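You operate a simulated robot arm through the tools that you are given. There is no shell and no other tool. Be economical: measure what you need, move in short steps, check, and stop when the job is done.

You run a simulated robot arm. Do the job below in one go: nothing can be reset, and whatever is moved stays where it is left.

Task
Crimp both end caps of the green cord in the hand press.
Fine: lay the cord across the die; slide the table in for each press, out before you move the cord and out again at the end; the cord stays on the table; leave the press knob and the other cords.
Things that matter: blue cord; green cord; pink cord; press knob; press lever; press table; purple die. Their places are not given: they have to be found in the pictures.

Only the result counts: the job must be done as asked and must still hold three seconds after the hand-in. Knocking over, shifting, dropping, spilling or breaking anything else fails it. A push-on lid holds only when it is set on centred and level and pressed home; a screw cap is set on level and turned clockwise until tight.

Robot
A 6-joint arm with a two-finger parallel gripper, fixed in place. Base frame: the origin is at the foot of the arm, x ahead of it, y to its left, z up; the work surface is at about z = 0.735. Units: m, degrees, N and s.
With the tool pointing down near the work surface it reaches from about 0.1 to 0.82 m from the base axis. Its first joint turns from -115.0 to 115.0 degrees. Payload 4.2 kg.
The tool frame sits at the grasp point between the pads (the TCP): z along the fingers, y along the line on which they close. The tips reach 0.023 m beyond it. The gripper opens to 0.094 m. The fingers are 0.038 m wide and 0.01 m thick; the gripper's body (0.054 by 0.096 m) begins 0.039 m behind the TCP.
Orientation is told as [roll, pitch, yaw] about the base's x, y, z axes, in that order, counted from this pose: with the fingers straight down and closing along the base's y, the tool's x points along the base's -x, its y along +y and its z along -z.

Tools
- The arm moves only by the tool play_rows. Its argument "plan" is a list of rows, each an object (a shift or turn left out is 0, a gripper value left out holds the last) with "translation": the shift along the tool's x, y, z in units of 25 mm (1.0 is 25 mm), a list of three; "rot": the turn, a rotation vector about the tool's x, y, z in units of 8 degrees (1.0 is 8 degrees), a list of three; "claw": the gripper command, from -1 (shut) to 1 (fully open), values between in proportion. In form: [{"translation": [dx, dy, dz], "rot": [ax, ay, az], "claw": claw}, ...]. A call has 1 to 12 rows; each row shifts and turns the commanded pose from where the row before left it, along the tool's axes as they then stand. A call with a number of a shift or a turn outside -1 to 1 is refused whole. Rows are played at 5 a second. More than 0.05 m and 8.6 degrees between two rows, or a gripper value outside its range, and nothing of the call is played. A pose out of reach is approached as far as the arm can. The call stops where the force on the tool passes 40 N (or 10 N more than at its start, if that is more) or the arm is blocked; 0.2 s more then pass. The fingers move at their own pace (about 0.108 m/s each) and stop on an object; they squeeze with about 38 N. The grip force told is the motor's: it shows also when the fingers shut on nothing. Time passes only in rows, and 0.2 s behind the last, so rows that do not move let the fingers close. The reply holds the time, the measured pose of the TCP, the force on the tool along the base axes, the opening and the grip force, in the units named above and with some noise, with the torque about the TCP (base axes, N m) and any sound that the robot's microphone picked up.
- Cameras (640 x 400 px; columns grow to the right, rows downward): "scene" is fixed at [0.2182, -0.5014, 1.4938]; the picture's right is [0.86, -0.50, 0.00], its down [-0.28, -0.48, -0.83] and it looks along [0.42, 0.72, -0.55] (base axes); focal length 341 px, centre (320, 200). "wrist" rides on the gripper at [0.086, 0.016, -0.074] in the tool frame; the picture's right is [-0.18, 0.98, 0.00], its down [-0.58, -0.11, -0.81] and it looks along [-0.79, -0.15, 0.59] (tool axes); focal length 243 px, centre (320, 200).
- get_image(camera): a new picture of that camera. No time passes.
- move_column(by): slides the trunk up (or, below 0, down) by that many m; the arm rides with it, the base frame stays. It gives what a move gives, with no picture.
- measure_at(camera, pixels): there is no depth. For up to 12 entries [column, row, z] of the newest picture of that camera ("zoom" is the newest enlarged one), the place [x, y] in the base frame at which the ray of that pixel passes the height z, good to about 0.003 m, but the place of the scene camera against the robot may be out by one fixed shift of up to 0.012 m in any direction. No time passes.
- zoom(camera, box): a new picture of the part [left, top, right, bottom] of that camera's present view, enlarged. No time passes.
- sign_off(): hands the job in; it is judged then, once.

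Go step by step. Measure first, check grasps and placings, and put right what went wrong. The budget is 80 turns and 34 pictures, counting those below and the enlarged ones. Unless the task says otherwise, let go and move clear before handing in.

The tools are called after "Emit:" by a JSON object that holds its "op" and its "data". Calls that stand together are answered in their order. play_rows: Moves the arm, as the interface text tells. Its arguments: {"type":"object","properties":{"plan":{"type":"array","items":{"type":"object","properties":{"translation":{"type":"array","items":{"type":"number"}},"rot":{"type":"array","items":{"type":"number"}},"claw":{"type":"number"}}}}},"required":["plan"]} The other tools are called the same way: move_column (by) slides the trunk up or down; get_image (camera) takes a picture; measure_at (camera, pixels) gives the place at which the rays of pixels pass given heights; zoom (camera, box) takes an enlarged picture of a part of a camera's view; sign_off () hands the job in.

At the start:

```text
time_s: 0.0
tcp_pos: [0.5853, -0.1491, 1.3179]
orientation: [0.0, -0.1, 0.0]
contact_force: [-0.7, 0.0, 0.7]
torque: [0.0, 0.01, -0.01]
finger_gap: 0.0941
grip_force: 0.0
trunk travel left (down, up): [-0.85, 0.14]
```

scene: 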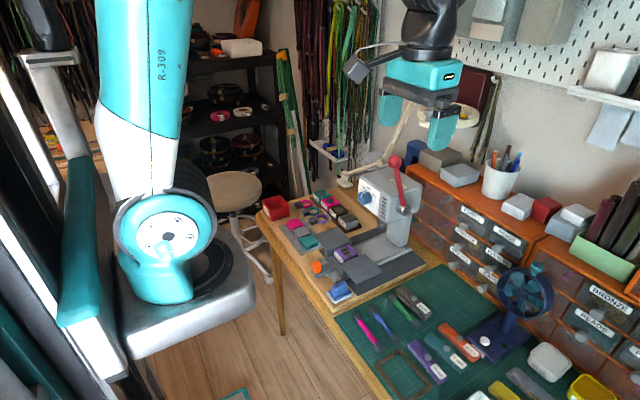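
wrist: 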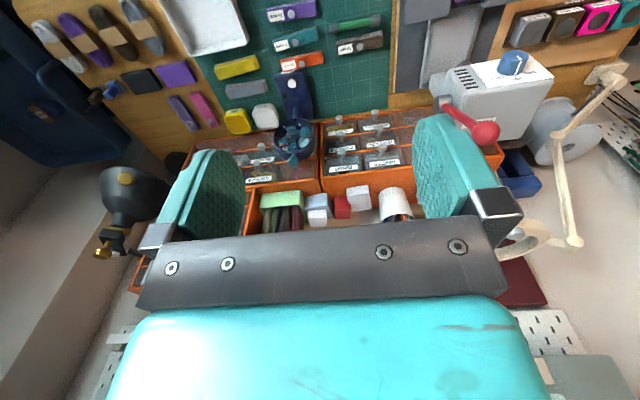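

The scene shows the press around pixel (385,220) and the cords around (370,325)-(410,310). I'll enlarge both areas first.

Emit:
{"op": "zoom", "data": {"camera": "scene", "box": [300, 150, 460, 250]}}

Emit:
{"op": "zoom", "data": {"camera": "scene", "box": [300, 220, 500, 345]}}

```text
4.00 times, centred on (380, 200) of scene
```

zoom: 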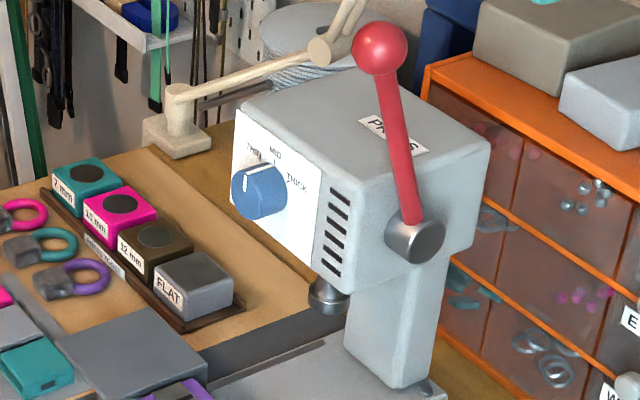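

```text
3.20 times, centred on (400, 282) of scene
```

zoom: 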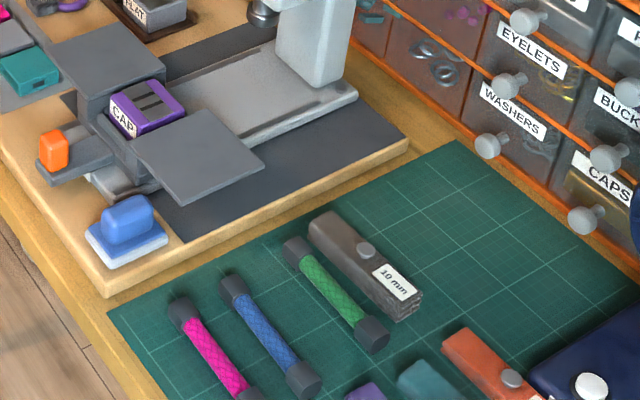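

The press table with the purple die (near scene (345,253)) is out, and the cords lie on the mat. I'll enlarge the table more closely and take a wrist view.

Emit:
{"op": "zoom", "data": {"camera": "scene", "box": [305, 215, 401, 275]}}

Emit:
{"op": "measure_at", "data": {"camera": "scene", "pixels": [[393, 298, 0.745], [417, 324, 0.745], [391, 297, 0.745], [388, 178, 0.98], [345, 253, 0.8], [382, 224, 0.83], [317, 267, 0.79], [339, 290, 0.78], [395, 158, 1.05], [404, 210, 0.98], [334, 310, 0.75], [426, 263, 0.75]]}}

```text
6.67 times, centred on (353, 245) of scene
```

zoom: 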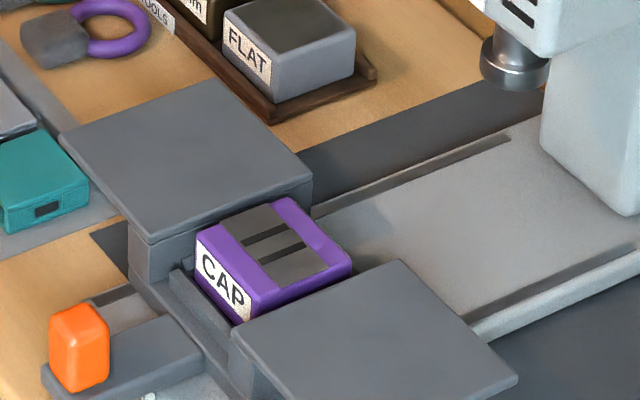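

```text
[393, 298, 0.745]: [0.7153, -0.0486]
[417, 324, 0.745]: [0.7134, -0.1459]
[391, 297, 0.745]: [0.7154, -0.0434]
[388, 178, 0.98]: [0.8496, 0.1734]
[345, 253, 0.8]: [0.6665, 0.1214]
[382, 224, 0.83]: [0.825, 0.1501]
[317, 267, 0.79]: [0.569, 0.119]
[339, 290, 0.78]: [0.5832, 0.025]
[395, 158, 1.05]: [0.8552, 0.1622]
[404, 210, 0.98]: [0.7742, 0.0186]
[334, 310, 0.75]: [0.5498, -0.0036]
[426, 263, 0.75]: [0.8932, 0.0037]
```

The table slides along +x, with its orange grip at x≈0.57 and the ram at x≈0.83. The cords lie along y. I'll lower the trunk and pull back for a close wrist view.

Emit:
{"op": "move_column", "data": {"by": -0.25}}

Emit:
{"op": "play_rows", "data": {"plan": [{"translation": [1, 0.5, 0]}, {"translation": [1, 0.5, 0]}, {"translation": [1, 1, 0]}, {"translation": [1, 1, 0]}, {"translation": [1, 1, 0]}, {"translation": [1, 1, 0]}, {"translation": [1, 1, 0]}, {"translation": [1, 1, 0]}]}}

Emit:
{"op": "get_image", "data": {"camera": "wrist"}}

```text
time_s: 2.6
tcp_pos: [0.5858, -0.1497, 1.0671]
orientation: [0.0, 0.1, -0.1]
contact_force: [0.2, -0.4, 1.3]
torque: [0.01, -0.01, 0.01]
finger_gap: 0.0939
grip_force: 0.1
trunk travel left (down, up): [-0.6, 0.39]
```

```text
time_s: 4.4
tcp_pos: [0.4026, 0.035, 1.0587]
orientation: [-0.1, 0.1, -0.2]
contact_force: [-0.3, 0.0, 0.6]
torque: [-0.02, -0.02, 0.02]
finger_gap: 0.094
grip_force: 0.0
out of reach, approached as far as the arm can: row 6, 7, 8
trunk travel left (down, up): [-0.6, 0.39]
```

```text
28 pictures are left
```

wrist: 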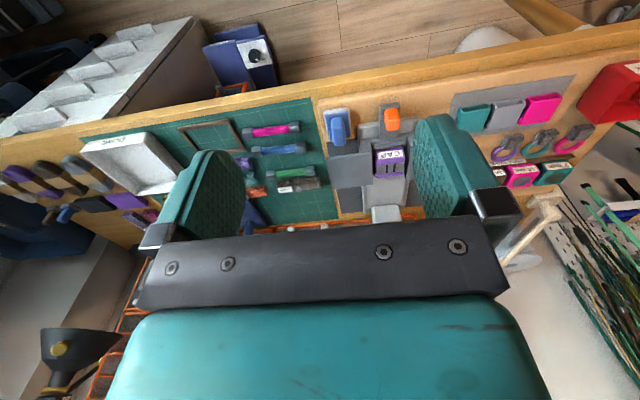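

The wrist view shows the table (orange grip (391,118), die (388,162)) and the cords (green at (297,184)). I'll enlarge and measure.

Emit:
{"op": "zoom", "data": {"camera": "wrist", "box": [232, 100, 424, 220]}}

```text
3.33 times, centred on (328, 160) of wrist
```

zoom: 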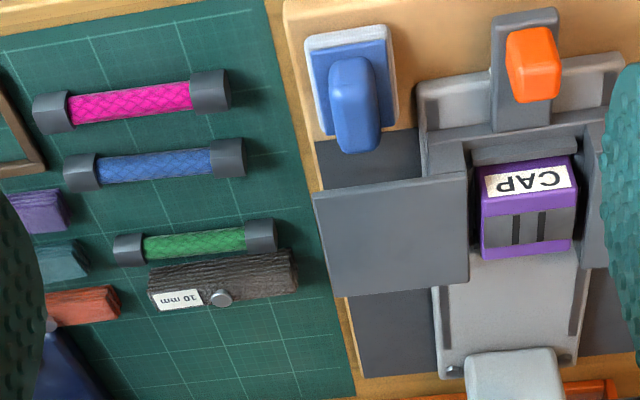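

Emit:
{"op": "measure_at", "data": {"camera": "zoom", "pixels": [[128, 248, 0.745], [262, 236, 0.745], [195, 242, 0.745], [530, 35, 0.82], [530, 90, 0.8], [525, 230, 0.82], [487, 233, 0.82], [571, 230, 0.82], [315, 195, 0.81], [470, 175, 0.81], [340, 298, 0.81], [468, 283, 0.81]]}}

Emit:
{"op": "measure_at", "data": {"camera": "scene", "pixels": [[393, 298, 0.745], [415, 322, 0.745], [316, 263, 0.82], [347, 251, 0.82], [377, 255, 0.81], [345, 275, 0.81], [366, 254, 0.81], [314, 233, 0.81], [338, 227, 0.81], [327, 251, 0.81], [352, 242, 0.81]]}}

```text
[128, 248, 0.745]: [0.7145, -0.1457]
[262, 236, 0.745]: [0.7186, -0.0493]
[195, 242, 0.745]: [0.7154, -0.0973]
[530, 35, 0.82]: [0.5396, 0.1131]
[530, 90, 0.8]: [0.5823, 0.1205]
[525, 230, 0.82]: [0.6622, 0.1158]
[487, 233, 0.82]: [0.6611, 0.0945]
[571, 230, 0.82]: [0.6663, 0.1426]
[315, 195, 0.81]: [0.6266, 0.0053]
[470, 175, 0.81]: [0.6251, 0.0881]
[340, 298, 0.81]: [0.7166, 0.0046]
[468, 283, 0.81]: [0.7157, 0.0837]
```

```text
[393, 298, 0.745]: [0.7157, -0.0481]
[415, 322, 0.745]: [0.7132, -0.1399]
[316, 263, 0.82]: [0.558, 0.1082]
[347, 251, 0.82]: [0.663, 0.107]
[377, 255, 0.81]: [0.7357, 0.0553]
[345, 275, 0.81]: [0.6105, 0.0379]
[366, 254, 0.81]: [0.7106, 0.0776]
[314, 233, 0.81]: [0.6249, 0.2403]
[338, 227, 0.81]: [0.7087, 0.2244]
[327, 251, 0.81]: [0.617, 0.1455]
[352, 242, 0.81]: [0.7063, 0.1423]
```

Emit:
{"op": "measure_at", "data": {"camera": "zoom", "pixels": [[468, 283, 0.79], [470, 175, 0.79], [340, 298, 0.79], [571, 230, 0.8], [487, 233, 0.8], [530, 35, 0.8], [556, 35, 0.8], [510, 35, 0.8], [512, 352, 0.78], [278, 220, 0.745], [114, 250, 0.745]]}}

Emit:
{"op": "measure_at", "data": {"camera": "scene", "pixels": [[364.7, 254.3, 0.79], [339.5, 264.5, 0.79], [382.7, 271.7, 0.79], [364.7, 254.3, 0.81], [339.5, 264.5, 0.81], [382.7, 271.7, 0.81], [318, 261, 0.8], [318, 261, 0.82]]}}

```text
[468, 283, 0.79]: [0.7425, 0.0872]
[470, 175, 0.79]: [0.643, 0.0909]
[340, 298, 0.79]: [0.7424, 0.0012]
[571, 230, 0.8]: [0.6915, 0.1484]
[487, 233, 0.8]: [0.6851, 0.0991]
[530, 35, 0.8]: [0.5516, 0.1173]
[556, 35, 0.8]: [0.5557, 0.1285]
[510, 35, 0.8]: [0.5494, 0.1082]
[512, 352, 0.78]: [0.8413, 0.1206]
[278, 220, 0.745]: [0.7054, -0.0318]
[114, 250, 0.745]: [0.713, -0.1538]
```

```text
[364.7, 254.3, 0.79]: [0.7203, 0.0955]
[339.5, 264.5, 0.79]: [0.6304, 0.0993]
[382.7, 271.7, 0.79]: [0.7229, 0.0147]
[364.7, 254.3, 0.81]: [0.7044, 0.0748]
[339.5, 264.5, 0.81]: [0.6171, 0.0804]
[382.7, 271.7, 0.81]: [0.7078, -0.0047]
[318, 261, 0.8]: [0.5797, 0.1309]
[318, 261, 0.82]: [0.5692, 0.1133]
```

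I'll lower further for a second wrist view, so heights can be triangulated.

Emit:
{"op": "move_column", "data": {"by": -0.12}}

Emit:
{"op": "play_rows", "data": {"plan": [{"translation": [0, 0.6, 0]}, {"translation": [0, 0.6, 0]}, {"translation": [0, 0.6, 0]}]}}

Emit:
{"op": "get_image", "data": {"camera": "wrist"}}

```text
time_s: 5.9
tcp_pos: [0.4032, 0.0341, 0.9387]
orientation: [-0.2, 0.0, 0.1]
contact_force: [0.1, -0.3, 0.7]
torque: [0.0, 0.04, -0.01]
finger_gap: 0.0941
grip_force: 0.2
trunk travel left (down, up): [-0.48, 0.51]
```

```text
time_s: 6.7
tcp_pos: [0.402, 0.0803, 0.9394]
orientation: [0.0, 0.1, 0.0]
contact_force: [0.1, -0.3, 0.2]
torque: [-0.01, 0.04, 0.02]
finger_gap: 0.094
grip_force: 0.0
trunk travel left (down, up): [-0.48, 0.51]
```

```text
26 pictures are left
```

wrist: 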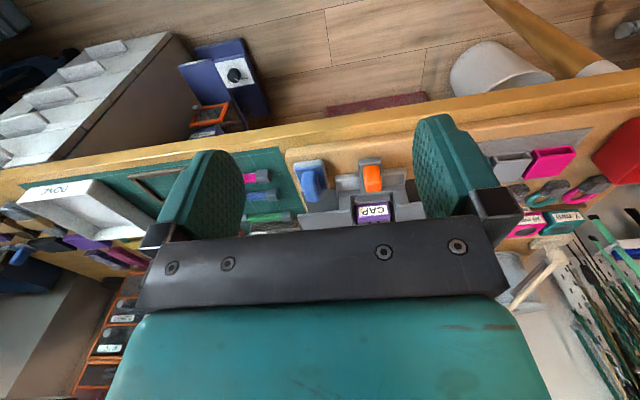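

Emit:
{"op": "zoom", "data": {"camera": "wrist", "box": [280, 140, 440, 240]}}

```text
4.00 times, centred on (360, 190) of wrist
```

zoom: 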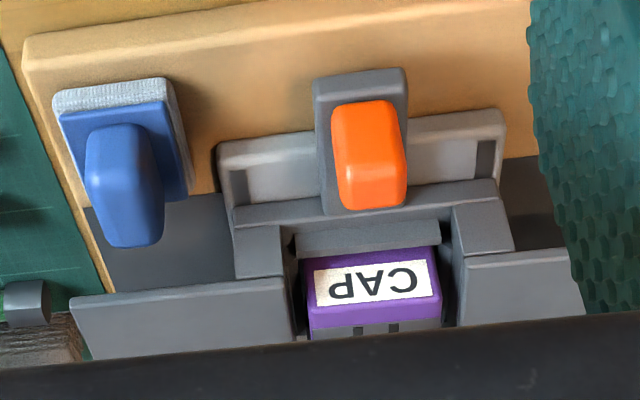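

Emit:
{"op": "measure_at", "data": {"camera": "zoom", "pixels": [[285, 278, 0.81], [285, 278, 0.79], [70, 297, 0.81], [70, 297, 0.79], [338, 205, 0.82], [338, 205, 0.8], [405, 205, 0.82], [405, 205, 0.8], [375, 105, 0.8], [375, 105, 0.78], [310, 328, 0.82], [440, 318, 0.82]]}}

```text
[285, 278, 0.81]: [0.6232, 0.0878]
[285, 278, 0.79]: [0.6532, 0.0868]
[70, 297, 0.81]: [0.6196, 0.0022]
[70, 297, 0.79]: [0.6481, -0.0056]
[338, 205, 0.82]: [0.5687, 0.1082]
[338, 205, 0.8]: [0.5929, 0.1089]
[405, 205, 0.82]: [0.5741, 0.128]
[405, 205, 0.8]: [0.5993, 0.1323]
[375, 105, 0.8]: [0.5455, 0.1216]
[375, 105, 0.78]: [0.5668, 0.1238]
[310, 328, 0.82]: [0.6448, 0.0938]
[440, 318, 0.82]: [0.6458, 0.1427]
```

Emit:
{"op": "measure_at", "data": {"camera": "scene", "pixels": [[379.5, 218, 0.88], [358.5, 201, 0.88], [379.5, 218, 0.9], [358.5, 201, 0.9], [382, 225, 0.86], [382, 225, 0.88], [401, 247, 0.78], [406, 246, 0.78], [404, 210, 0.95], [404, 210, 0.97], [395, 162, 1.05], [395, 162, 1.08]]}}

Emit:
{"op": "zoom", "data": {"camera": "scene", "box": [344, 140, 440, 200]}}

```text
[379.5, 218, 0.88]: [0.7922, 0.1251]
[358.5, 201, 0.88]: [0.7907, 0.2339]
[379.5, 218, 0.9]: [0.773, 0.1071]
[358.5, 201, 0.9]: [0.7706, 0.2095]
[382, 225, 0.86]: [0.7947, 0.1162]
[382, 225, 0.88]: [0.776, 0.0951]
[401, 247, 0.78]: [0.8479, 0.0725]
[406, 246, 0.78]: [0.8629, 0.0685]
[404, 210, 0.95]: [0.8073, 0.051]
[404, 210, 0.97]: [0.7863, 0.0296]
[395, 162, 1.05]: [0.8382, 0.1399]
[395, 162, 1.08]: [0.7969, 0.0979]
```

```text
6.67 times, centred on (392, 170) of scene
```

zoom: 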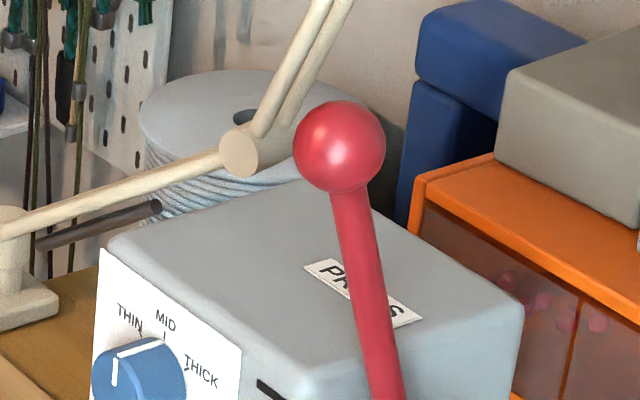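

Estimates: head front x≈0.74, bottom z≈0.93; ram at about (0.795, 0.116, 0.86); lever pivot at (0.81,0.045,0.955). Next I'll check how close the 10 mm block lies to the green cord.

Emit:
{"op": "zoom", "data": {"camera": "scene", "box": [376, 280, 440, 320]}}

```text
10.00 times, centred on (408, 300) of scene
```

zoom: 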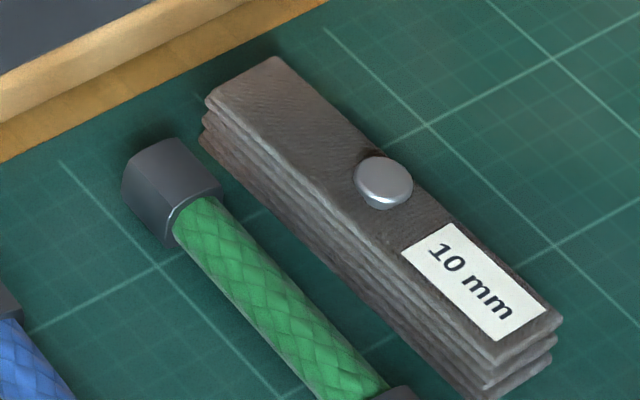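

Emit:
{"op": "measure_at", "data": {"camera": "zoom", "pixels": [[200, 140, 0.735], [460, 395, 0.735], [330, 268, 0.735], [205, 120, 0.755], [175, 190, 0.745], [270, 300, 0.745], [205, 205, 0.745], [180, 235, 0.745], [345, 385, 0.745], [25, 325, 0.745], [148, 215, 0.735]]}}

Emit:
{"op": "zoom", "data": {"camera": "scene", "box": [376, 295, 440, 335]}}

```text
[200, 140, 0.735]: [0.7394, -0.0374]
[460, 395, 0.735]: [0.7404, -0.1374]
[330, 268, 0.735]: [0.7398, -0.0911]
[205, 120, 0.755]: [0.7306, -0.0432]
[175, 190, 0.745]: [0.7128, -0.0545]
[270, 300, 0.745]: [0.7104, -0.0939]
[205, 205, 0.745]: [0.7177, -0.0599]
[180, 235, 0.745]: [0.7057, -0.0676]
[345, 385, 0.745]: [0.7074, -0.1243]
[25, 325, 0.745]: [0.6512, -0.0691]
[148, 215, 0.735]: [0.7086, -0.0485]
```

```text
10.00 times, centred on (408, 315) of scene
```

zoom: 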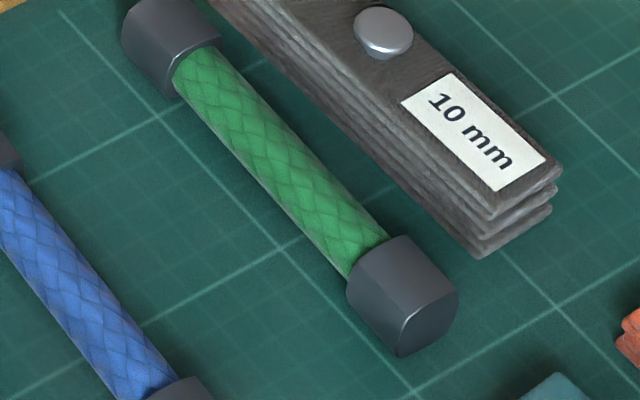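

The cord body is centred at x≈0.712 with about 20 mm to the block, so a narrow opening will fit. I'll turn the gripper 90° so the fingers close along x, with the camera on the −y side.

Emit:
{"op": "play_rows", "data": {"plan": [{"rot": [0, 0, -1]}, {"rot": [0, 0, -1]}, {"rot": [0, 0, -1]}, {"rot": [0, 0, -1]}, {"rot": [0, 0, -1]}, {"rot": [0, 0, -1]}, {"rot": [0, 0, -1]}, {"rot": [0, 0, -1]}, {"rot": [0, 0, -1]}, {"rot": [0, 0, -1]}, {"rot": [0, 0, -1]}, {"rot": [0, 0, -0.25], "claw": -0.3}]}}

```text
time_s: 9.3
tcp_pos: [0.4034, 0.079, 0.9388]
orientation: [0.0, 0.1, 90.1]
contact_force: [0.8, 0.2, 0.6]
torque: [0.0, 0.0, 0.0]
finger_gap: 0.0328
grip_force: 0.1
trunk travel left (down, up): [-0.48, 0.51]
```

Emit:
{"op": "play_rows", "data": {"plan": [{"translation": [1, -1, 0]}, {"translation": [1, -1, 0]}, {"translation": [1, -1, 0]}, {"translation": [1, -1, 0]}, {"translation": [1, -1, 0]}, {"translation": [1, -1, 0]}, {"translation": [1, -1, 0]}, {"translation": [0, -1, 0.5]}, {"translation": [0, -1, 0.5]}, {"translation": [0, -1, 0.5]}, {"translation": [0, -1, 0.5]}, {"translation": [0, -0.2, 1], "claw": -0.4}]}}

Emit:
{"op": "get_image", "data": {"camera": "wrist"}}

```text
time_s: 11.9
tcp_pos: [0.6814, -0.0963, 0.8644]
orientation: [0.1, 0.1, 90.0]
contact_force: [-0.7, 0.0, -0.2]
torque: [0.01, 0.02, -0.01]
finger_gap: 0.0281
grip_force: 0.1
trunk travel left (down, up): [-0.48, 0.51]
```

```text
21 pictures are left
```

wrist: 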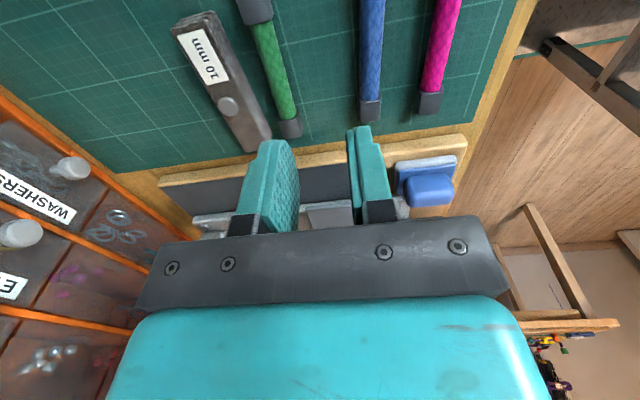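

The green cord runs from (255,10) to (290,130) in the wrist view. I'll measure the cord and block edges.

Emit:
{"op": "measure_at", "data": {"camera": "wrist", "pixels": [[263, 50, 0.745], [277, 90, 0.745], [284, 112, 0.745], [290, 136, 0.745], [255, 20, 0.745], [243, 124, 0.735], [270, 150, 0.735], [229, 60, 0.752], [271, 135, 0.752], [372, 60, 0.745]]}}

```text
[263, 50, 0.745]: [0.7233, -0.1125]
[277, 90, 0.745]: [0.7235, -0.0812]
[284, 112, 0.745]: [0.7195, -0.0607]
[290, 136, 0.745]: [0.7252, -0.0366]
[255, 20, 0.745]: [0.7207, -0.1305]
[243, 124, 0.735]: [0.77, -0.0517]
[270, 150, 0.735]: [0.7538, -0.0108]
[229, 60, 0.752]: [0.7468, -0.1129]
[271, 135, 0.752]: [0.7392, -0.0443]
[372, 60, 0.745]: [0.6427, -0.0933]
```

Emit:
{"op": "play_rows", "data": {"plan": [{"translation": [0, -0.75, 0.8]}, {"translation": [0, -0.72, 0.8]}, {"translation": [0, 0, 0.6]}, {"translation": [0, 0, 0]}]}}

Emit:
{"op": "zoom", "data": {"camera": "wrist", "box": [200, 60, 440, 210]}}

```text
time_s: 12.9
tcp_pos: [0.7185, -0.0975, 0.8101]
orientation: [0.2, 0.2, 90.0]
contact_force: [0.6, -0.2, -0.4]
torque: [0.0, 0.02, -0.01]
finger_gap: 0.0285
grip_force: 0.1
trunk travel left (down, up): [-0.48, 0.51]
```

```text
2.67 times, centred on (320, 135) of wrist
```

zoom: 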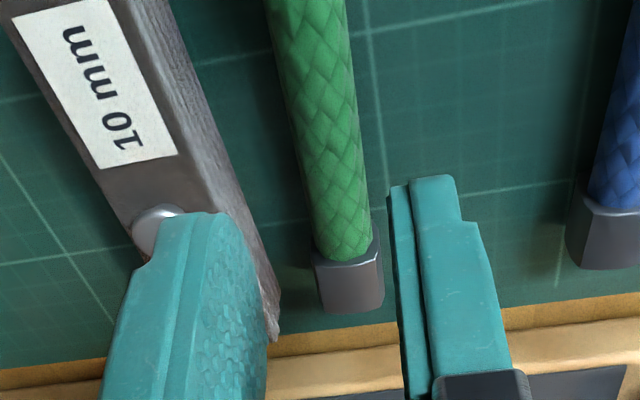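

Emit:
{"op": "measure_at", "data": {"camera": "zoom", "pixels": [[268, 10, 0.743], [345, 10, 0.743], [298, 140, 0.743], [364, 140, 0.743], [312, 240, 0.743], [372, 240, 0.743], [350, 310, 0.736], [140, 0, 0.755], [225, 205, 0.755], [280, 340, 0.735], [271, 275, 0.755]]}}

```text
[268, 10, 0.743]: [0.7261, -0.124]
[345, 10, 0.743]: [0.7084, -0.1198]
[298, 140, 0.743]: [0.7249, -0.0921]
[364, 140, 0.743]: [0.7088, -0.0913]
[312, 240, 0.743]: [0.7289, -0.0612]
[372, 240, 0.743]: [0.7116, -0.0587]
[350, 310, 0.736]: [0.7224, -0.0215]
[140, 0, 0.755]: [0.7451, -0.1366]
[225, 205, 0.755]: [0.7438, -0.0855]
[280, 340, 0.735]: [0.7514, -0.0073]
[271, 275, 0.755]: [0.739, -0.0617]
```

Cord centre x≈0.717 (edges 0.709/0.726), block edge ≈0.742. I'll shift the TCP to x=0.7145, set the opening to 27 mm and descend.

Emit:
{"op": "play_rows", "data": {"plan": [{"translation": [-0.05, 0.17, 0.2], "claw": -0.42}, {"translation": [0, 0, 0.6]}, {"translation": [0, 0, 0.5]}, {"translation": [0, 0, 0.3]}, {"translation": [0, 0, 0.25]}, {"translation": [0, 0, 0]}]}}

Emit:
{"op": "zoom", "data": {"camera": "wrist", "box": [200, 60, 440, 210]}}

```text
time_s: 14.3
tcp_pos: [0.7147, -0.0941, 0.762]
orientation: [0.1, 0.1, 90.1]
contact_force: [-0.1, -1.2, -0.1]
torque: [0.01, 0.02, 0.0]
finger_gap: 0.0273
grip_force: 0.1
trunk travel left (down, up): [-0.48, 0.51]
```

```text
2.67 times, centred on (320, 135) of wrist
```

zoom: 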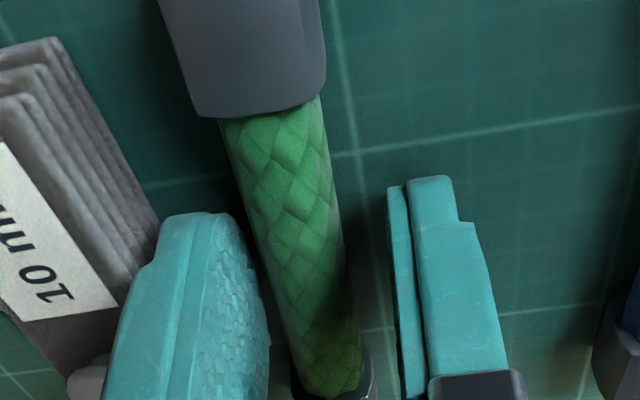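

The fingers straddle the cord with no contact. Now I'll close and lift.

Emit:
{"op": "play_rows", "data": {"plan": [{"claw": -1}, {"claw": -1}, {"claw": -1}, {"claw": -1}]}}

Emit:
{"op": "play_rows", "data": {"plan": [{"translation": [0, 0, -0.5]}, {"translation": [0, 0, -1]}, {"translation": [0, 0, -1]}, {"translation": [0, 0, -1]}, {"translation": [0, 0, 0]}]}}

Emit:
{"op": "get_image", "data": {"camera": "wrist"}}

```text
time_s: 15.3
tcp_pos: [0.7142, -0.0934, 0.7622]
orientation: [0.1, 0.1, 90.0]
contact_force: [0.4, 0.1, -0.8]
torque: [-0.02, 0.04, -0.02]
finger_gap: 0.0146
grip_force: 37.7
trunk travel left (down, up): [-0.48, 0.51]
```

```text
time_s: 16.5
tcp_pos: [0.7157, -0.0936, 0.8494]
orientation: [0.1, 0.2, 90.1]
contact_force: [-0.6, -0.3, -1.1]
torque: [-0.01, 0.01, 0.01]
finger_gap: 0.0149
grip_force: 37.7
trunk travel left (down, up): [-0.48, 0.51]
```

```text
18 pictures are left
```

wrist: 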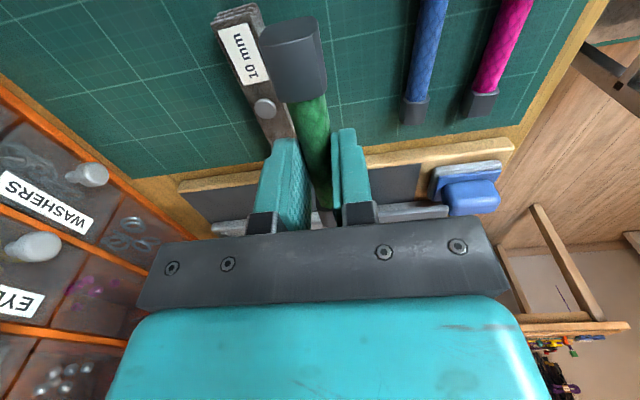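

The cord is held (gap 14.9 mm). I'll measure the near cap's position relative to the TCP.

Emit:
{"op": "measure_at", "data": {"camera": "wrist", "pixels": [[287, 22, 0.843], [277, 102, 0.833], [325, 93, 0.833], [302, 100, 0.843], [260, 40, 0.833], [322, 20, 0.833]]}}

Emit:
{"op": "zoom", "data": {"camera": "wrist", "box": [220, 0, 412, 120]}}

```text
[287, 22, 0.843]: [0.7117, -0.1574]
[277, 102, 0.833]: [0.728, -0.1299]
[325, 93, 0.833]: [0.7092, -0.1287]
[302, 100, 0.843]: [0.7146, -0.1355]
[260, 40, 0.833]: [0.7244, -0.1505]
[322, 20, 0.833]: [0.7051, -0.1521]
```

```text
3.33 times, centred on (316, 60) of wrist
```

zoom: 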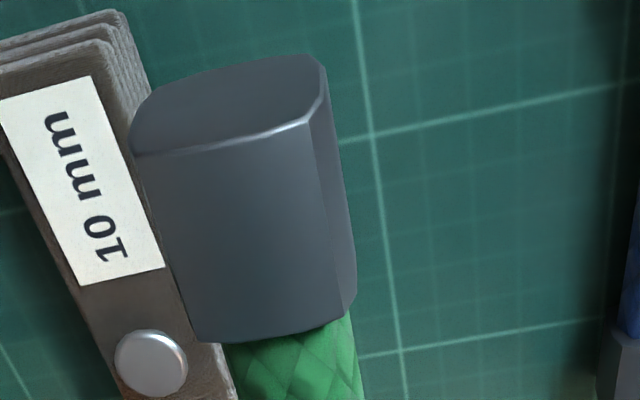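

Emit:
{"op": "measure_at", "data": {"camera": "zoom", "pixels": [[222, 142, 0.843], [270, 338, 0.843], [325, 120, 0.833], [355, 305, 0.833], [135, 155, 0.838], [195, 335, 0.838], [230, 65, 0.823]]}}

Emit:
{"op": "zoom", "data": {"camera": "scene", "box": [352, 250, 448, 310]}}

```text
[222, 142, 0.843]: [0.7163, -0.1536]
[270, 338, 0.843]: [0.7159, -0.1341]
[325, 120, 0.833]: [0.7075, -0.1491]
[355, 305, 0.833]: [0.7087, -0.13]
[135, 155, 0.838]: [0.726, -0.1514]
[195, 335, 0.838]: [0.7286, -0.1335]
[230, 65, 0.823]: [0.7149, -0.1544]
```

```text
6.67 times, centred on (400, 280) of scene
```

zoom: 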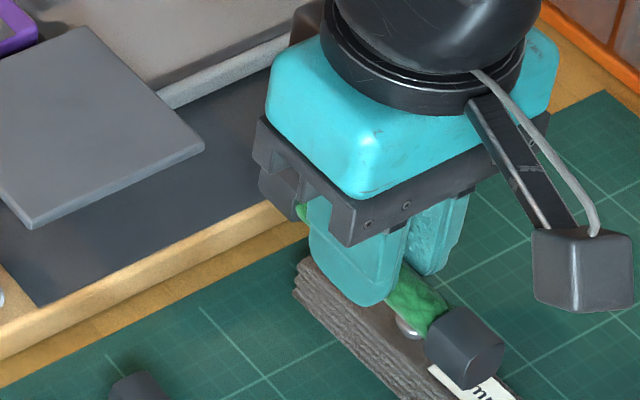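

Emit:
{"op": "measure_at", "data": {"camera": "zoom", "pixels": [[464, 347, 0.832], [464, 347, 0.822], [450, 330, 0.832], [33, 228, 0.8], [205, 148, 0.8], [77, 27, 0.8], [33, 228, 0.81], [205, 148, 0.81], [77, 27, 0.81]]}}

```text
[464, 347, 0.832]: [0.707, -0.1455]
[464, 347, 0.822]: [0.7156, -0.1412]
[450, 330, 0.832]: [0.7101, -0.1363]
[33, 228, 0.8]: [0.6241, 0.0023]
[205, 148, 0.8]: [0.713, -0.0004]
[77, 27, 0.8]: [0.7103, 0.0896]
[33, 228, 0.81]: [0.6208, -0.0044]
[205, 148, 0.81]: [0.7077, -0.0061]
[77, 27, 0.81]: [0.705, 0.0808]
```

Scene readings need about (+9, +2) mm added, judged by the cap in hand, which puts the table centre at x≈0.677 and the die centre at y≈0.119. I'll carry the cord up and to just in front of the table for a clearance check.

Emit:
{"op": "play_rows", "data": {"plan": [{"translation": [0, 0.6, -1]}, {"translation": [0, 1, -1]}, {"translation": [-0.6, 1, 0]}, {"translation": [-1, 1, 0]}, {"translation": [-1, 1, 0]}, {"translation": [-1, 0, 0]}, {"translation": [-1, 0, 0]}, {"translation": [-1, 0, 0]}, {"translation": [-1, 0, 0]}, {"translation": [0, 0, 0]}]}}

Emit:
{"op": "get_image", "data": {"camera": "scene"}}

```text
time_s: 18.7
tcp_pos: [0.6002, 0.0702, 0.8994]
orientation: [0.1, 0.1, 90.0]
contact_force: [0.2, -1.3, -0.2]
torque: [-0.01, 0.03, -0.02]
finger_gap: 0.0146
grip_force: 37.8
trunk travel left (down, up): [-0.48, 0.51]
```

```text
15 pictures are left
```

scene: 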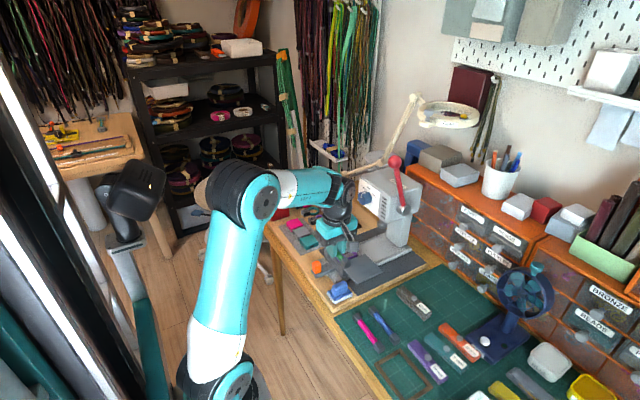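

Emit:
{"op": "zoom", "data": {"camera": "scene", "box": [296, 155, 424, 235]}}

```text
5.00 times, centred on (360, 195) of scene
```

zoom: 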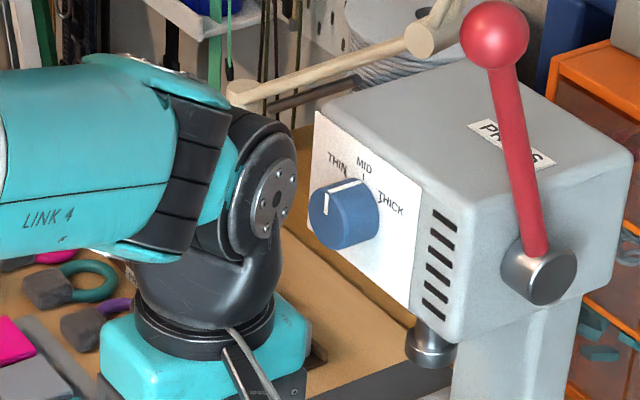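

The wrist would pass close to the press knob, so I'll lean the tool back 8° first. Then I'll move over the table and down to z≈0.845.

Emit:
{"op": "play_rows", "data": {"plan": [{"rot": [1, 0, 0]}, {"translation": [0, -0.97, 0.137]}, {"translation": [0, -0.97, 0.137]}, {"translation": [0, -0.97, 0.137]}, {"translation": [0, 0.1, 0.7]}, {"translation": [0, 0.1, 0.7]}, {"translation": [0, 0.1, 0.7]}, {"translation": [0, 0, 0]}]}}

Emit:
{"op": "zoom", "data": {"camera": "scene", "box": [296, 180, 424, 260]}}

```text
time_s: 20.5
tcp_pos: [0.6722, 0.0702, 0.8476]
orientation: [-8.0, 0.1, 89.9]
contact_force: [-0.2, 0.6, -1.3]
torque: [0.05, -0.02, -0.02]
finger_gap: 0.0149
grip_force: 38.2
trunk travel left (down, up): [-0.48, 0.51]
```

```text
5.00 times, centred on (360, 220) of scene
```

zoom: 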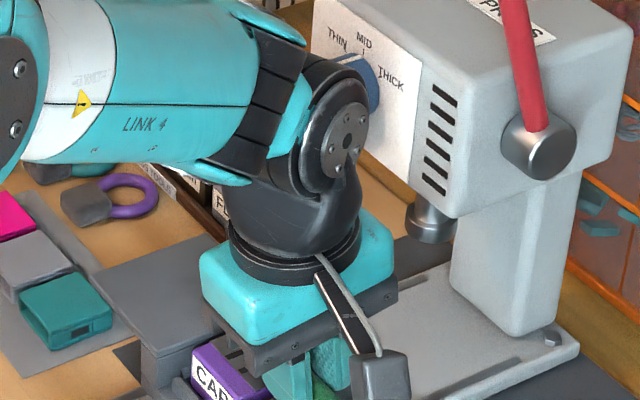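

No contact so far. I'll lower in small steps until the cord touches.

Emit:
{"op": "play_rows", "data": {"plan": [{"translation": [0, 0.02, 0.12]}, {"translation": [0, 0.02, 0.12]}, {"translation": [0, 0.02, 0.12]}, {"translation": [0, 0.02, 0.12]}, {"translation": [0, 0, 0]}]}}

Emit:
{"op": "get_image", "data": {"camera": "wrist"}}

```text
time_s: 21.6
tcp_pos: [0.6757, 0.0712, 0.8417]
orientation: [-8.7, -0.2, 89.8]
contact_force: [-1.6, -1.5, 16.9]
torque: [-0.29, 0.17, 0.02]
finger_gap: 0.0151
grip_force: 38.1
trunk travel left (down, up): [-0.48, 0.51]
stopped in row 5: the force on the tool passed its limit at 42 N (the readings are from after the stop); the commanded pose is now the measured one
```

```text
12 pictures are left
```

wrist: 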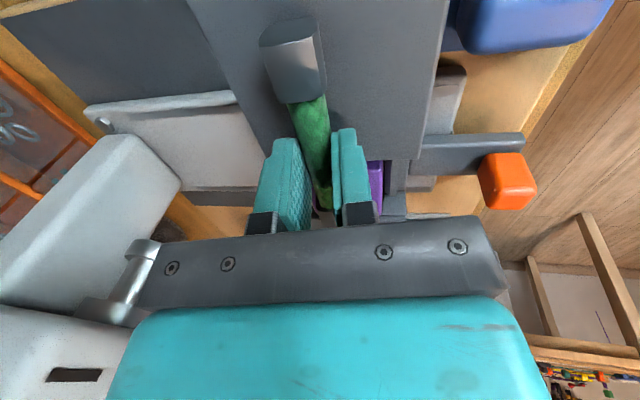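

Contact came near TCP z=0.842, suggesting the table top is at z≈0.814. I'll re-measure the table edges and cap at that height.

Emit:
{"op": "measure_at", "data": {"camera": "wrist", "pixels": [[200, 25, 0.814], [447, 25, 0.814], [224, 85, 0.814], [441, 85, 0.814], [298, 97, 0.834], [325, 95, 0.825], [287, 100, 0.825], [373, 165, 0.82], [383, 165, 0.82], [440, 15, 0.814], [253, 158, 0.814], [418, 158, 0.814]]}}

Emit:
{"op": "zoom", "data": {"camera": "wrist", "box": [224, 0, 464, 150]}}

```text
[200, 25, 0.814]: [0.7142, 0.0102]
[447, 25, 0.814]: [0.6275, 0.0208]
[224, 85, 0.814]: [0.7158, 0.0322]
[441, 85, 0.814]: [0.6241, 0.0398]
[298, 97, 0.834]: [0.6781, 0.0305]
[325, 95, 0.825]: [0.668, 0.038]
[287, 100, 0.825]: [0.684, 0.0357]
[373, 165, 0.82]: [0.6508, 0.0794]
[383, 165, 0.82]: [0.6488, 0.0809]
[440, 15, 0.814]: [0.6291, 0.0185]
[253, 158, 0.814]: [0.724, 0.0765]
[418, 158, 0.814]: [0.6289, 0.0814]
```

```text
2.67 times, centred on (344, 75) of wrist
```

zoom: 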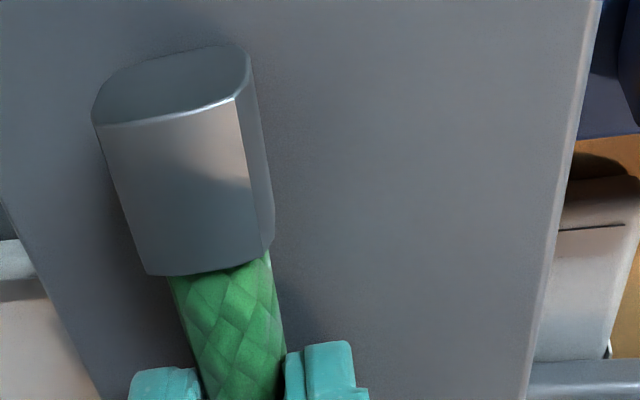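

The table spans x≈0.626–0.716 (centre 0.671), while the cap sits at 0.677. I'll lift 4 mm, shift −7 mm in x, set it down and release.

Emit:
{"op": "play_rows", "data": {"plan": [{"translation": [0, 0, -0.16]}, {"translation": [0, 0.28, -0.04]}, {"translation": [0, 0, 0.12]}, {"translation": [0, 0, 0]}]}}

```text
time_s: 22.6
tcp_pos: [0.6671, 0.071, 0.8403]
orientation: [-8.7, -0.2, 89.9]
contact_force: [-1.7, -0.8, 15.0]
torque: [-0.1, 0.11, 0.0]
finger_gap: 0.0148
grip_force: 37.9
trunk travel left (down, up): [-0.48, 0.51]
```

Emit:
{"op": "play_rows", "data": {"plan": [{"translation": [0, 0, -0.04]}, {"claw": -0.7}, {"claw": -0.5}, {"claw": -0.3}, {"claw": -0.3}]}}

Emit:
{"op": "play_rows", "data": {"plan": [{"translation": [0, 0, -1]}, {"translation": [0, 0, -1]}, {"translation": [0, 0, -1]}, {"translation": [1, 1, -1]}, {"translation": [1, 1, 0]}, {"translation": [1, 1, 0]}, {"translation": [1, 1, 0]}, {"translation": [0, 0, 0]}]}}

Emit:
{"op": "zoom", "data": {"camera": "scene", "box": [305, 215, 401, 275]}}

```text
time_s: 23.8
tcp_pos: [0.6661, 0.0712, 0.8405]
orientation: [-8.5, -0.2, 89.9]
contact_force: [0.0, 0.0, -0.9]
torque: [-0.01, 0.01, -0.02]
finger_gap: 0.0329
grip_force: 0.1
trunk travel left (down, up): [-0.48, 0.51]
```

```text
time_s: 25.6
tcp_pos: [0.5524, -0.0288, 0.9247]
orientation: [-8.4, -0.1, 90.0]
contact_force: [0.5, 0.1, -0.1]
torque: [0.03, -0.01, -0.02]
finger_gap: 0.0329
grip_force: 0.0
trunk travel left (down, up): [-0.48, 0.51]
```

```text
6.67 times, centred on (353, 245) of scene
```

zoom: 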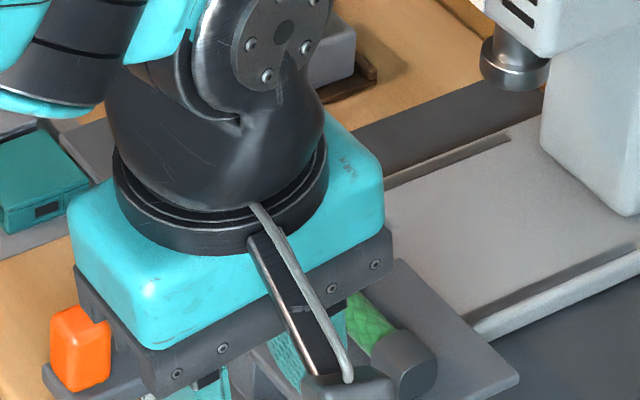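

The arm hides the die there. I'll retreat, undo the tilt and turn back to yaw 0 in front of the table.

Emit:
{"op": "play_rows", "data": {"plan": [{"rot": [-1.05, 0, 0], "translation": [0, 0, -1]}]}}

Emit:
{"op": "play_rows", "data": {"plan": [{"rot": [-1, 0, 0], "translation": [0, 0, -1]}, {"translation": [0, 1, -1]}, {"translation": [0, 1, 0]}, {"translation": [0, 1, 0]}, {"translation": [0, 1, 0]}, {"translation": [-1, 1, 0]}, {"translation": [-1, 0, 0]}, {"translation": [-1, 0, 0]}, {"translation": [-1, 0, 0]}, {"translation": [-1, 0, 0]}, {"translation": [-1, 0, 0]}]}}

Emit:
{"op": "play_rows", "data": {"plan": [{"rot": [0, 0, 1]}, {"rot": [0, 0, 1]}, {"rot": [0, 0, 1]}, {"rot": [0, 0, 1]}, {"rot": [0, 0, 1]}, {"rot": [0, 0, 1]}, {"rot": [0, 0, 1]}, {"rot": [0, 0, 1]}, {"rot": [0, 0, 1]}, {"rot": [0, 0, 1]}, {"rot": [0, 0, 1]}, {"rot": [0, 0, 0.25]}]}}

Emit:
{"op": "zoom", "data": {"camera": "scene", "box": [305, 215, 401, 275]}}

```text
refused: -1.05 is not a number from -1 to 1
```

```text
time_s: 28.0
tcp_pos: [0.4377, 0.1283, 0.9691]
orientation: [-0.5, -0.2, 89.9]
contact_force: [0.4, -0.7, -0.4]
torque: [-0.04, -0.03, 0.02]
finger_gap: 0.0331
grip_force: 0.1
out of reach, approached as far as the arm can: row 6
trunk travel left (down, up): [-0.48, 0.51]
```

```text
time_s: 30.6
tcp_pos: [0.4377, 0.126, 0.9692]
orientation: [0.1, -0.5, -0.2]
contact_force: [0.3, 0.5, 0.2]
torque: [-0.01, 0.0, -0.01]
finger_gap: 0.0329
grip_force: 0.0
trunk travel left (down, up): [-0.48, 0.51]
```

```text
6.67 times, centred on (353, 245) of scene
```

zoom: 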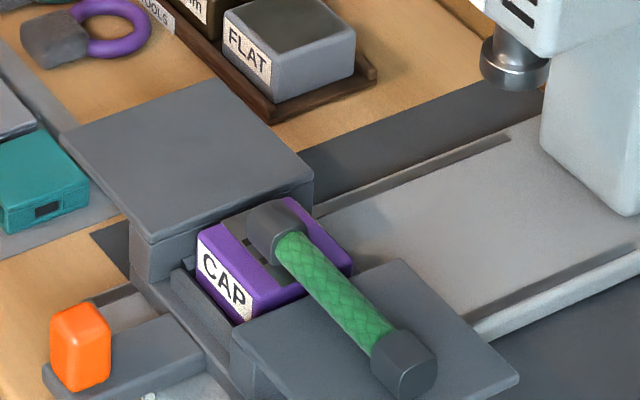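

The cap lies on the die and the cord lies flat on the table. Next I'll tilt the gripper 35° forward so the body stays clear of the press, and open it for the orange grip.

Emit:
{"op": "play_rows", "data": {"plan": [{"rot": [0, -1, 0], "claw": 0.1}, {"rot": [0, -1, 0]}, {"rot": [0, -1, 0]}, {"rot": [0, -1, 0]}, {"rot": [0, -0.375, 0]}, {}]}}

Emit:
{"op": "get_image", "data": {"camera": "wrist"}}

```text
time_s: 32.0
tcp_pos: [0.4375, 0.1261, 0.969]
orientation: [0.1, -35.5, -0.1]
contact_force: [0.2, 0.2, 0.7]
torque: [-0.01, -0.02, -0.01]
finger_gap: 0.0515
grip_force: 0.1
trunk travel left (down, up): [-0.48, 0.51]
```

```text
8 pictures are left
```

wrist: 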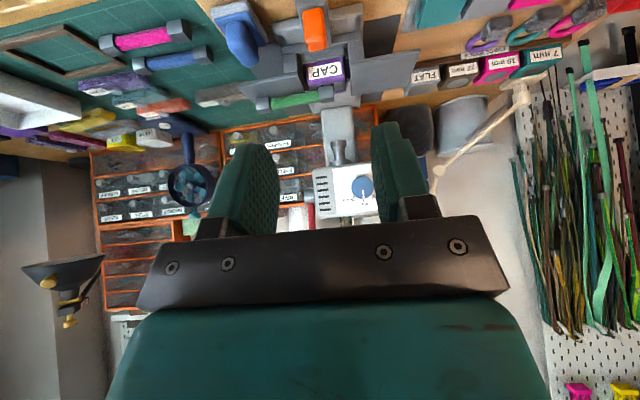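

This view shows everything: tab at (315,30), cap at (326,93), ram at (338,152), knob at (363,187). I'll measure them.

Emit:
{"op": "measure_at", "data": {"camera": "wrist", "pixels": [[303, 48, 0.828], [327, 48, 0.828], [315, 15, 0.795], [326, 93, 0.825], [338, 163, 0.87], [363, 187, 1.0], [316, 212, 1.0], [320, 110, 0.814], [355, 110, 0.814]]}}

Emit:
{"op": "zoom", "data": {"camera": "wrist", "box": [240, 0, 432, 120]}}

```text
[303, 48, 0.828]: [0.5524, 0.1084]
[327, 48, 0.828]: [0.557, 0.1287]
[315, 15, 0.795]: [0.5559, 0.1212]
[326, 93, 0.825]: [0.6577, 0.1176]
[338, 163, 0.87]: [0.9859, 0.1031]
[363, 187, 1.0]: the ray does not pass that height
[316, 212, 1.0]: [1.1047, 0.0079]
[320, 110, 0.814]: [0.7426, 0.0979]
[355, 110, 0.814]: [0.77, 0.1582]
```

```text
3.33 times, centred on (336, 60) of wrist
```

zoom: 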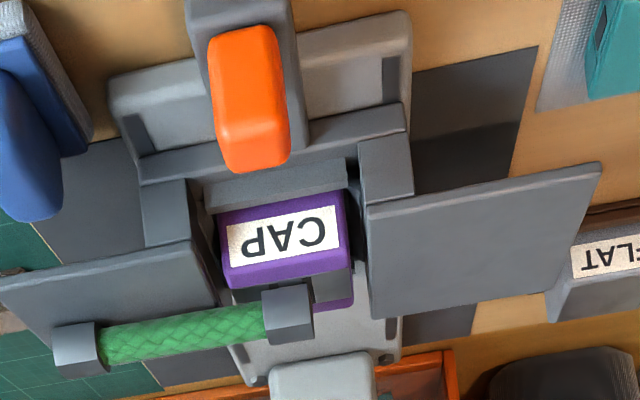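

The tab's near face is at x≈0.556, y centre 0.1185, top ≈0.828, and the cap is centred on the die. I'll approach the tab along the tool axis.

Emit:
{"op": "play_rows", "data": {"plan": [{"translation": [-0.4, -0.3, 1]}, {"translation": [-0.36, 0, 1]}, {"translation": [0, 0, 1]}, {"translation": [0, 0, 1]}, {"translation": [0, 0, 1]}, {"translation": [0, 0, 1]}, {"translation": [0, 0, 0.7]}, {"translation": [0, 0, 0.5]}, {"translation": [0, 0, 0.37]}, {}]}}

Emit:
{"op": "play_rows", "data": {"plan": [{"claw": -0.3}, {"claw": -1}, {}, {}]}}

```text
time_s: 34.2
tcp_pos: [0.5621, 0.1194, 0.8274]
orientation: [0.2, -35.5, -0.2]
contact_force: [0.2, -0.1, -0.1]
torque: [0.01, 0.01, -0.02]
finger_gap: 0.0516
grip_force: 0.1
trunk travel left (down, up): [-0.48, 0.51]
```

```text
time_s: 35.2
tcp_pos: [0.5617, 0.1194, 0.828]
orientation: [0.3, -35.6, -0.1]
contact_force: [-0.4, 5.2, -2.5]
torque: [0.02, 0.06, 0.15]
finger_gap: 0.0218
grip_force: 45.0
trunk travel left (down, up): [-0.48, 0.51]
```

The tab is gripped (21.8 mm). I'll slide the table in slowly.

Emit:
{"op": "play_rows", "data": {"plan": [{"translation": [-0.163, 0, 0.116]}, {"translation": [-0.244, 0, 0.174]}, {"translation": [-0.325, 0, 0.232]}, {"translation": [-0.325, 0, 0.232]}, {"translation": [-0.325, 0, 0.232]}, {"translation": [-0.325, 0, 0.232]}, {"translation": [-0.325, 0, 0.232]}, {"translation": [-0.325, 0, 0.232]}, {"translation": [-0.244, 0, 0.174]}, {"translation": [-0.163, 0, 0.116]}, {}]}}

```text
time_s: 37.6
tcp_pos: [0.6475, 0.1204, 0.8268]
orientation: [0.3, -35.6, -0.2]
contact_force: [-1.2, 7.8, 20.1]
torque: [-0.07, 0.72, 0.28]
finger_gap: 0.0218
grip_force: 45.5
trunk travel left (down, up): [-0.48, 0.51]
```

Emit:
{"op": "play_rows", "data": {"plan": [{"translation": [-0.23, 0.02, 0.1]}, {"translation": [-0.203, 0, 0.145]}, {"translation": [-0.203, 0, 0.145]}, {"translation": [-0.203, 0, 0.145]}, {"translation": [-0.122, 0, 0.087]}, {}]}}

```text
time_s: 39.0
tcp_pos: [0.6757, 0.1198, 0.8271]
orientation: [0.1, -35.3, -0.2]
contact_force: [-1.4, 6.6, -4.8]
torque: [-0.09, -0.17, 0.25]
finger_gap: 0.0217
grip_force: 44.8
trunk travel left (down, up): [-0.48, 0.51]
```

Emit:
{"op": "play_rows", "data": {"plan": [{"translation": [-0.122, 0, 0.087]}, {"translation": [-0.122, 0, 0.087]}, {"translation": [-0.122, 0, 0.087]}, {"translation": [-0.122, 0, 0.087]}, {}]}}

Emit:
{"op": "zoom", "data": {"camera": "scene", "box": [328, 200, 424, 260]}}

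```text
time_s: 40.2
tcp_pos: [0.6917, 0.1194, 0.8264]
orientation: [0.1, -35.4, -0.2]
contact_force: [-1.1, -6.1, 3.5]
torque: [-0.58, 0.99, 0.41]
finger_gap: 0.022
grip_force: 45.1
trunk travel left (down, up): [-0.48, 0.51]
```

```text
6.67 times, centred on (376, 230) of scene
```

zoom: 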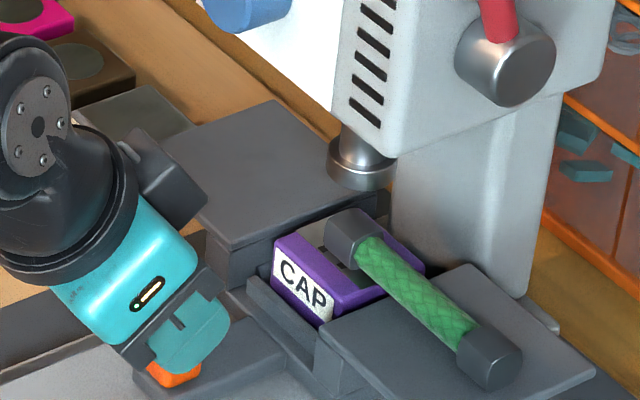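

The cap is almost under the ram (cap (350,228), ram (360,180)), with perhaps 5 mm to go. I'll keep going until the end stop.

Emit:
{"op": "play_rows", "data": {"plan": [{"translation": [-0.08, 0, 0.057]}, {"translation": [-0.08, 0, 0.057]}, {"translation": [-0.08, 0, 0.057]}, {"translation": [-0.08, 0, 0.057]}, {}]}}

```text
time_s: 41.0
tcp_pos: [0.6942, 0.12, 0.8262]
orientation: [-0.1, -35.0, -0.1]
contact_force: [-20.0, -5.2, 10.2]
torque: [0.11, -0.96, -0.06]
finger_gap: 0.0219
grip_force: 45.0
trunk travel left (down, up): [-0.48, 0.51]
stopped in row 3: the force on the tool passed its limit at 49 N (the readings are from after the stop); the commanded pose is now the measured one
```

The end stop is reached (table in, travel ≈0.132). I'll release, back out along the tool axis and rise to view the lever.

Emit:
{"op": "play_rows", "data": {"plan": [{"translation": [0.05, 0, -0.03], "claw": -0.4}, {"claw": 0}, {"claw": 0.1}, {}, {"translation": [0, 0, -0.5]}, {"translation": [0, 0, -1]}, {"translation": [0, 0, -1]}, {"translation": [0, 0, -1]}, {"translation": [0, 0, -1]}, {"translation": [0, 0, -1]}, {"translation": [0, 0, -0.5]}]}}

Emit:
{"op": "play_rows", "data": {"plan": [{"translation": [-0.163, -0.32, -0.965]}, {"translation": [-0.163, -0.32, -0.965]}, {"translation": [-0.163, -0.32, -0.965]}, {"translation": [-0.163, -0.32, -0.965]}, {"translation": [-0.163, -0.32, -0.965]}, {"translation": [-0.163, -0.32, -0.965]}, {"translation": [-0.163, -0.32, -0.965]}, {"translation": [-0.163, -0.32, -0.965]}, {"translation": [-0.163, -0.32, -0.965]}, {"translation": [-0.163, -0.32, -0.965]}]}}

Emit:
{"op": "get_image", "data": {"camera": "wrist"}}

```text
time_s: 43.4
tcp_pos: [0.607, 0.1202, 0.9489]
orientation: [0.0, -34.9, 0.0]
contact_force: [1.4, 0.4, 0.3]
torque: [0.02, -0.01, -0.01]
finger_gap: 0.0517
grip_force: 0.0
trunk travel left (down, up): [-0.48, 0.51]
```

```text
time_s: 45.6
tcp_pos: [0.5046, 0.0391, 1.1681]
orientation: [0.0, -35.0, 0.0]
contact_force: [0.0, -0.7, 0.7]
torque: [0.0, 0.03, 0.01]
finger_gap: 0.0519
grip_force: 0.1
trunk travel left (down, up): [-0.48, 0.51]
```

```text
5 pictures are left
```

wrist: 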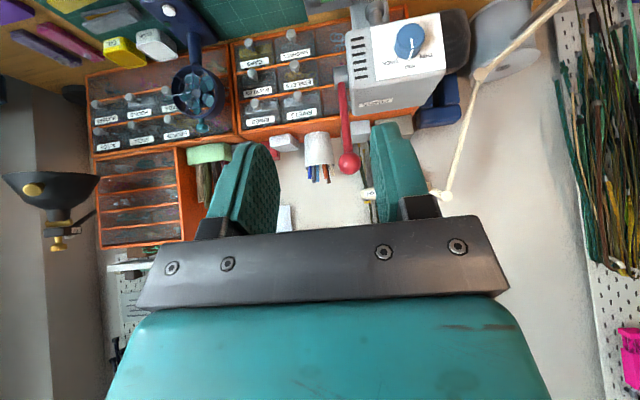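

The red ball is at (349,163) and the lever shaft runs up to its pivot at about (341,75). I'll cast rays for both cameras.

Emit:
{"op": "measure_at", "data": {"camera": "wrist", "pixels": [[349, 163, 1.12], [349, 163, 1.1], [349, 163, 1.13], [341, 78, 0.96], [341, 78, 0.98], [352, 100, 1.03], [444, 78, 1.03], [372, 80, 1.03], [410, 60, 1.0], [410, 40, 1.0]]}}

Emit:
{"op": "measure_at", "data": {"camera": "scene", "pixels": [[395, 162, 1.1], [395, 162, 1.12], [395, 162, 1.13], [404, 210, 0.96], [404, 210, 0.98]]}}

```text
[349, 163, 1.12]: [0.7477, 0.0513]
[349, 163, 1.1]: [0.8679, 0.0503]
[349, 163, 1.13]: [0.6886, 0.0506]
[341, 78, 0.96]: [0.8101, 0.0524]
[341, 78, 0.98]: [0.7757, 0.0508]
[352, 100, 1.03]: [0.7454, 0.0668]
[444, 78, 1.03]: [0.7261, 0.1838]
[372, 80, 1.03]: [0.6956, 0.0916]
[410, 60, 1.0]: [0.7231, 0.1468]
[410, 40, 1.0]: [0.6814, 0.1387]
```

```text
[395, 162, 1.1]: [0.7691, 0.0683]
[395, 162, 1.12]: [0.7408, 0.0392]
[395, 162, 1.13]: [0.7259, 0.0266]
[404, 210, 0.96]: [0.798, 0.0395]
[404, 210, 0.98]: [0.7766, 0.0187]
```

Ball ≈(0.762, 0.051, 1.116), pivot ≈(0.81, 0.05, 0.955), arm ≈0.168 m. I'll approach the ball along the tool axis with a 70 mm opening and grip it along y, so it can pivot between the pads.

Emit:
{"op": "play_rows", "data": {"plan": [{"translation": [-0.905, 0.06, 0.575], "claw": 0.5}, {"translation": [-0.905, 0.06, 0.575]}, {"translation": [-0.905, 0.06, 0.575]}, {"translation": [-0.905, 0.06, 0.575]}, {"translation": [-0.905, 0.06, 0.575]}, {"translation": [-0.905, 0.06, 0.575]}, {"translation": [-0.905, 0.06, 0.575]}, {"translation": [-0.905, 0.06, 0.575]}, {"translation": [0, 0, 0.8]}, {"translation": [0, 0, 0.8]}, {"translation": [0, 0, 0.7]}, {"translation": [0, 0, 0.7]}]}}

Emit:
{"op": "get_image", "data": {"camera": "wrist"}}

```text
time_s: 48.2
tcp_pos: [0.7604, 0.0524, 1.1176]
orientation: [0.0, -35.0, 0.1]
contact_force: [-0.1, 0.2, 0.6]
torque: [0.01, 0.02, -0.04]
finger_gap: 0.0705
grip_force: 0.1
trunk travel left (down, up): [-0.48, 0.51]
```

```text
4 pictures are left
```

wrist: 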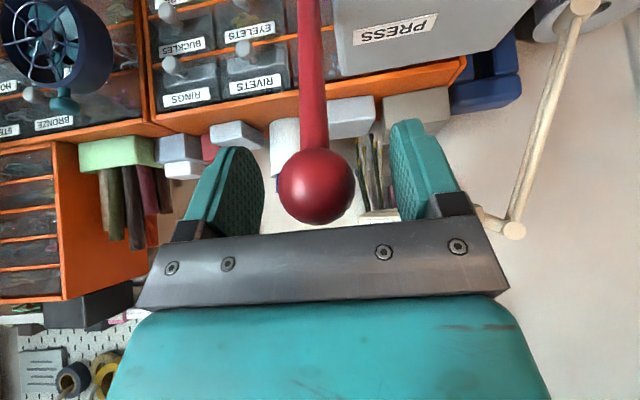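

The ball at (317,186) is right at the grasp point. I'll close on it.

Emit:
{"op": "play_rows", "data": {"plan": [{"claw": 0}, {"claw": -1}, {}, {}]}}

```text
time_s: 49.2
tcp_pos: [0.7617, 0.0513, 1.117]
orientation: [0.0, -35.1, -0.1]
contact_force: [0.5, -0.1, -0.7]
torque: [-0.02, -0.18, 0.01]
finger_gap: 0.0332
grip_force: 45.0
trunk travel left (down, up): [-0.48, 0.51]
```

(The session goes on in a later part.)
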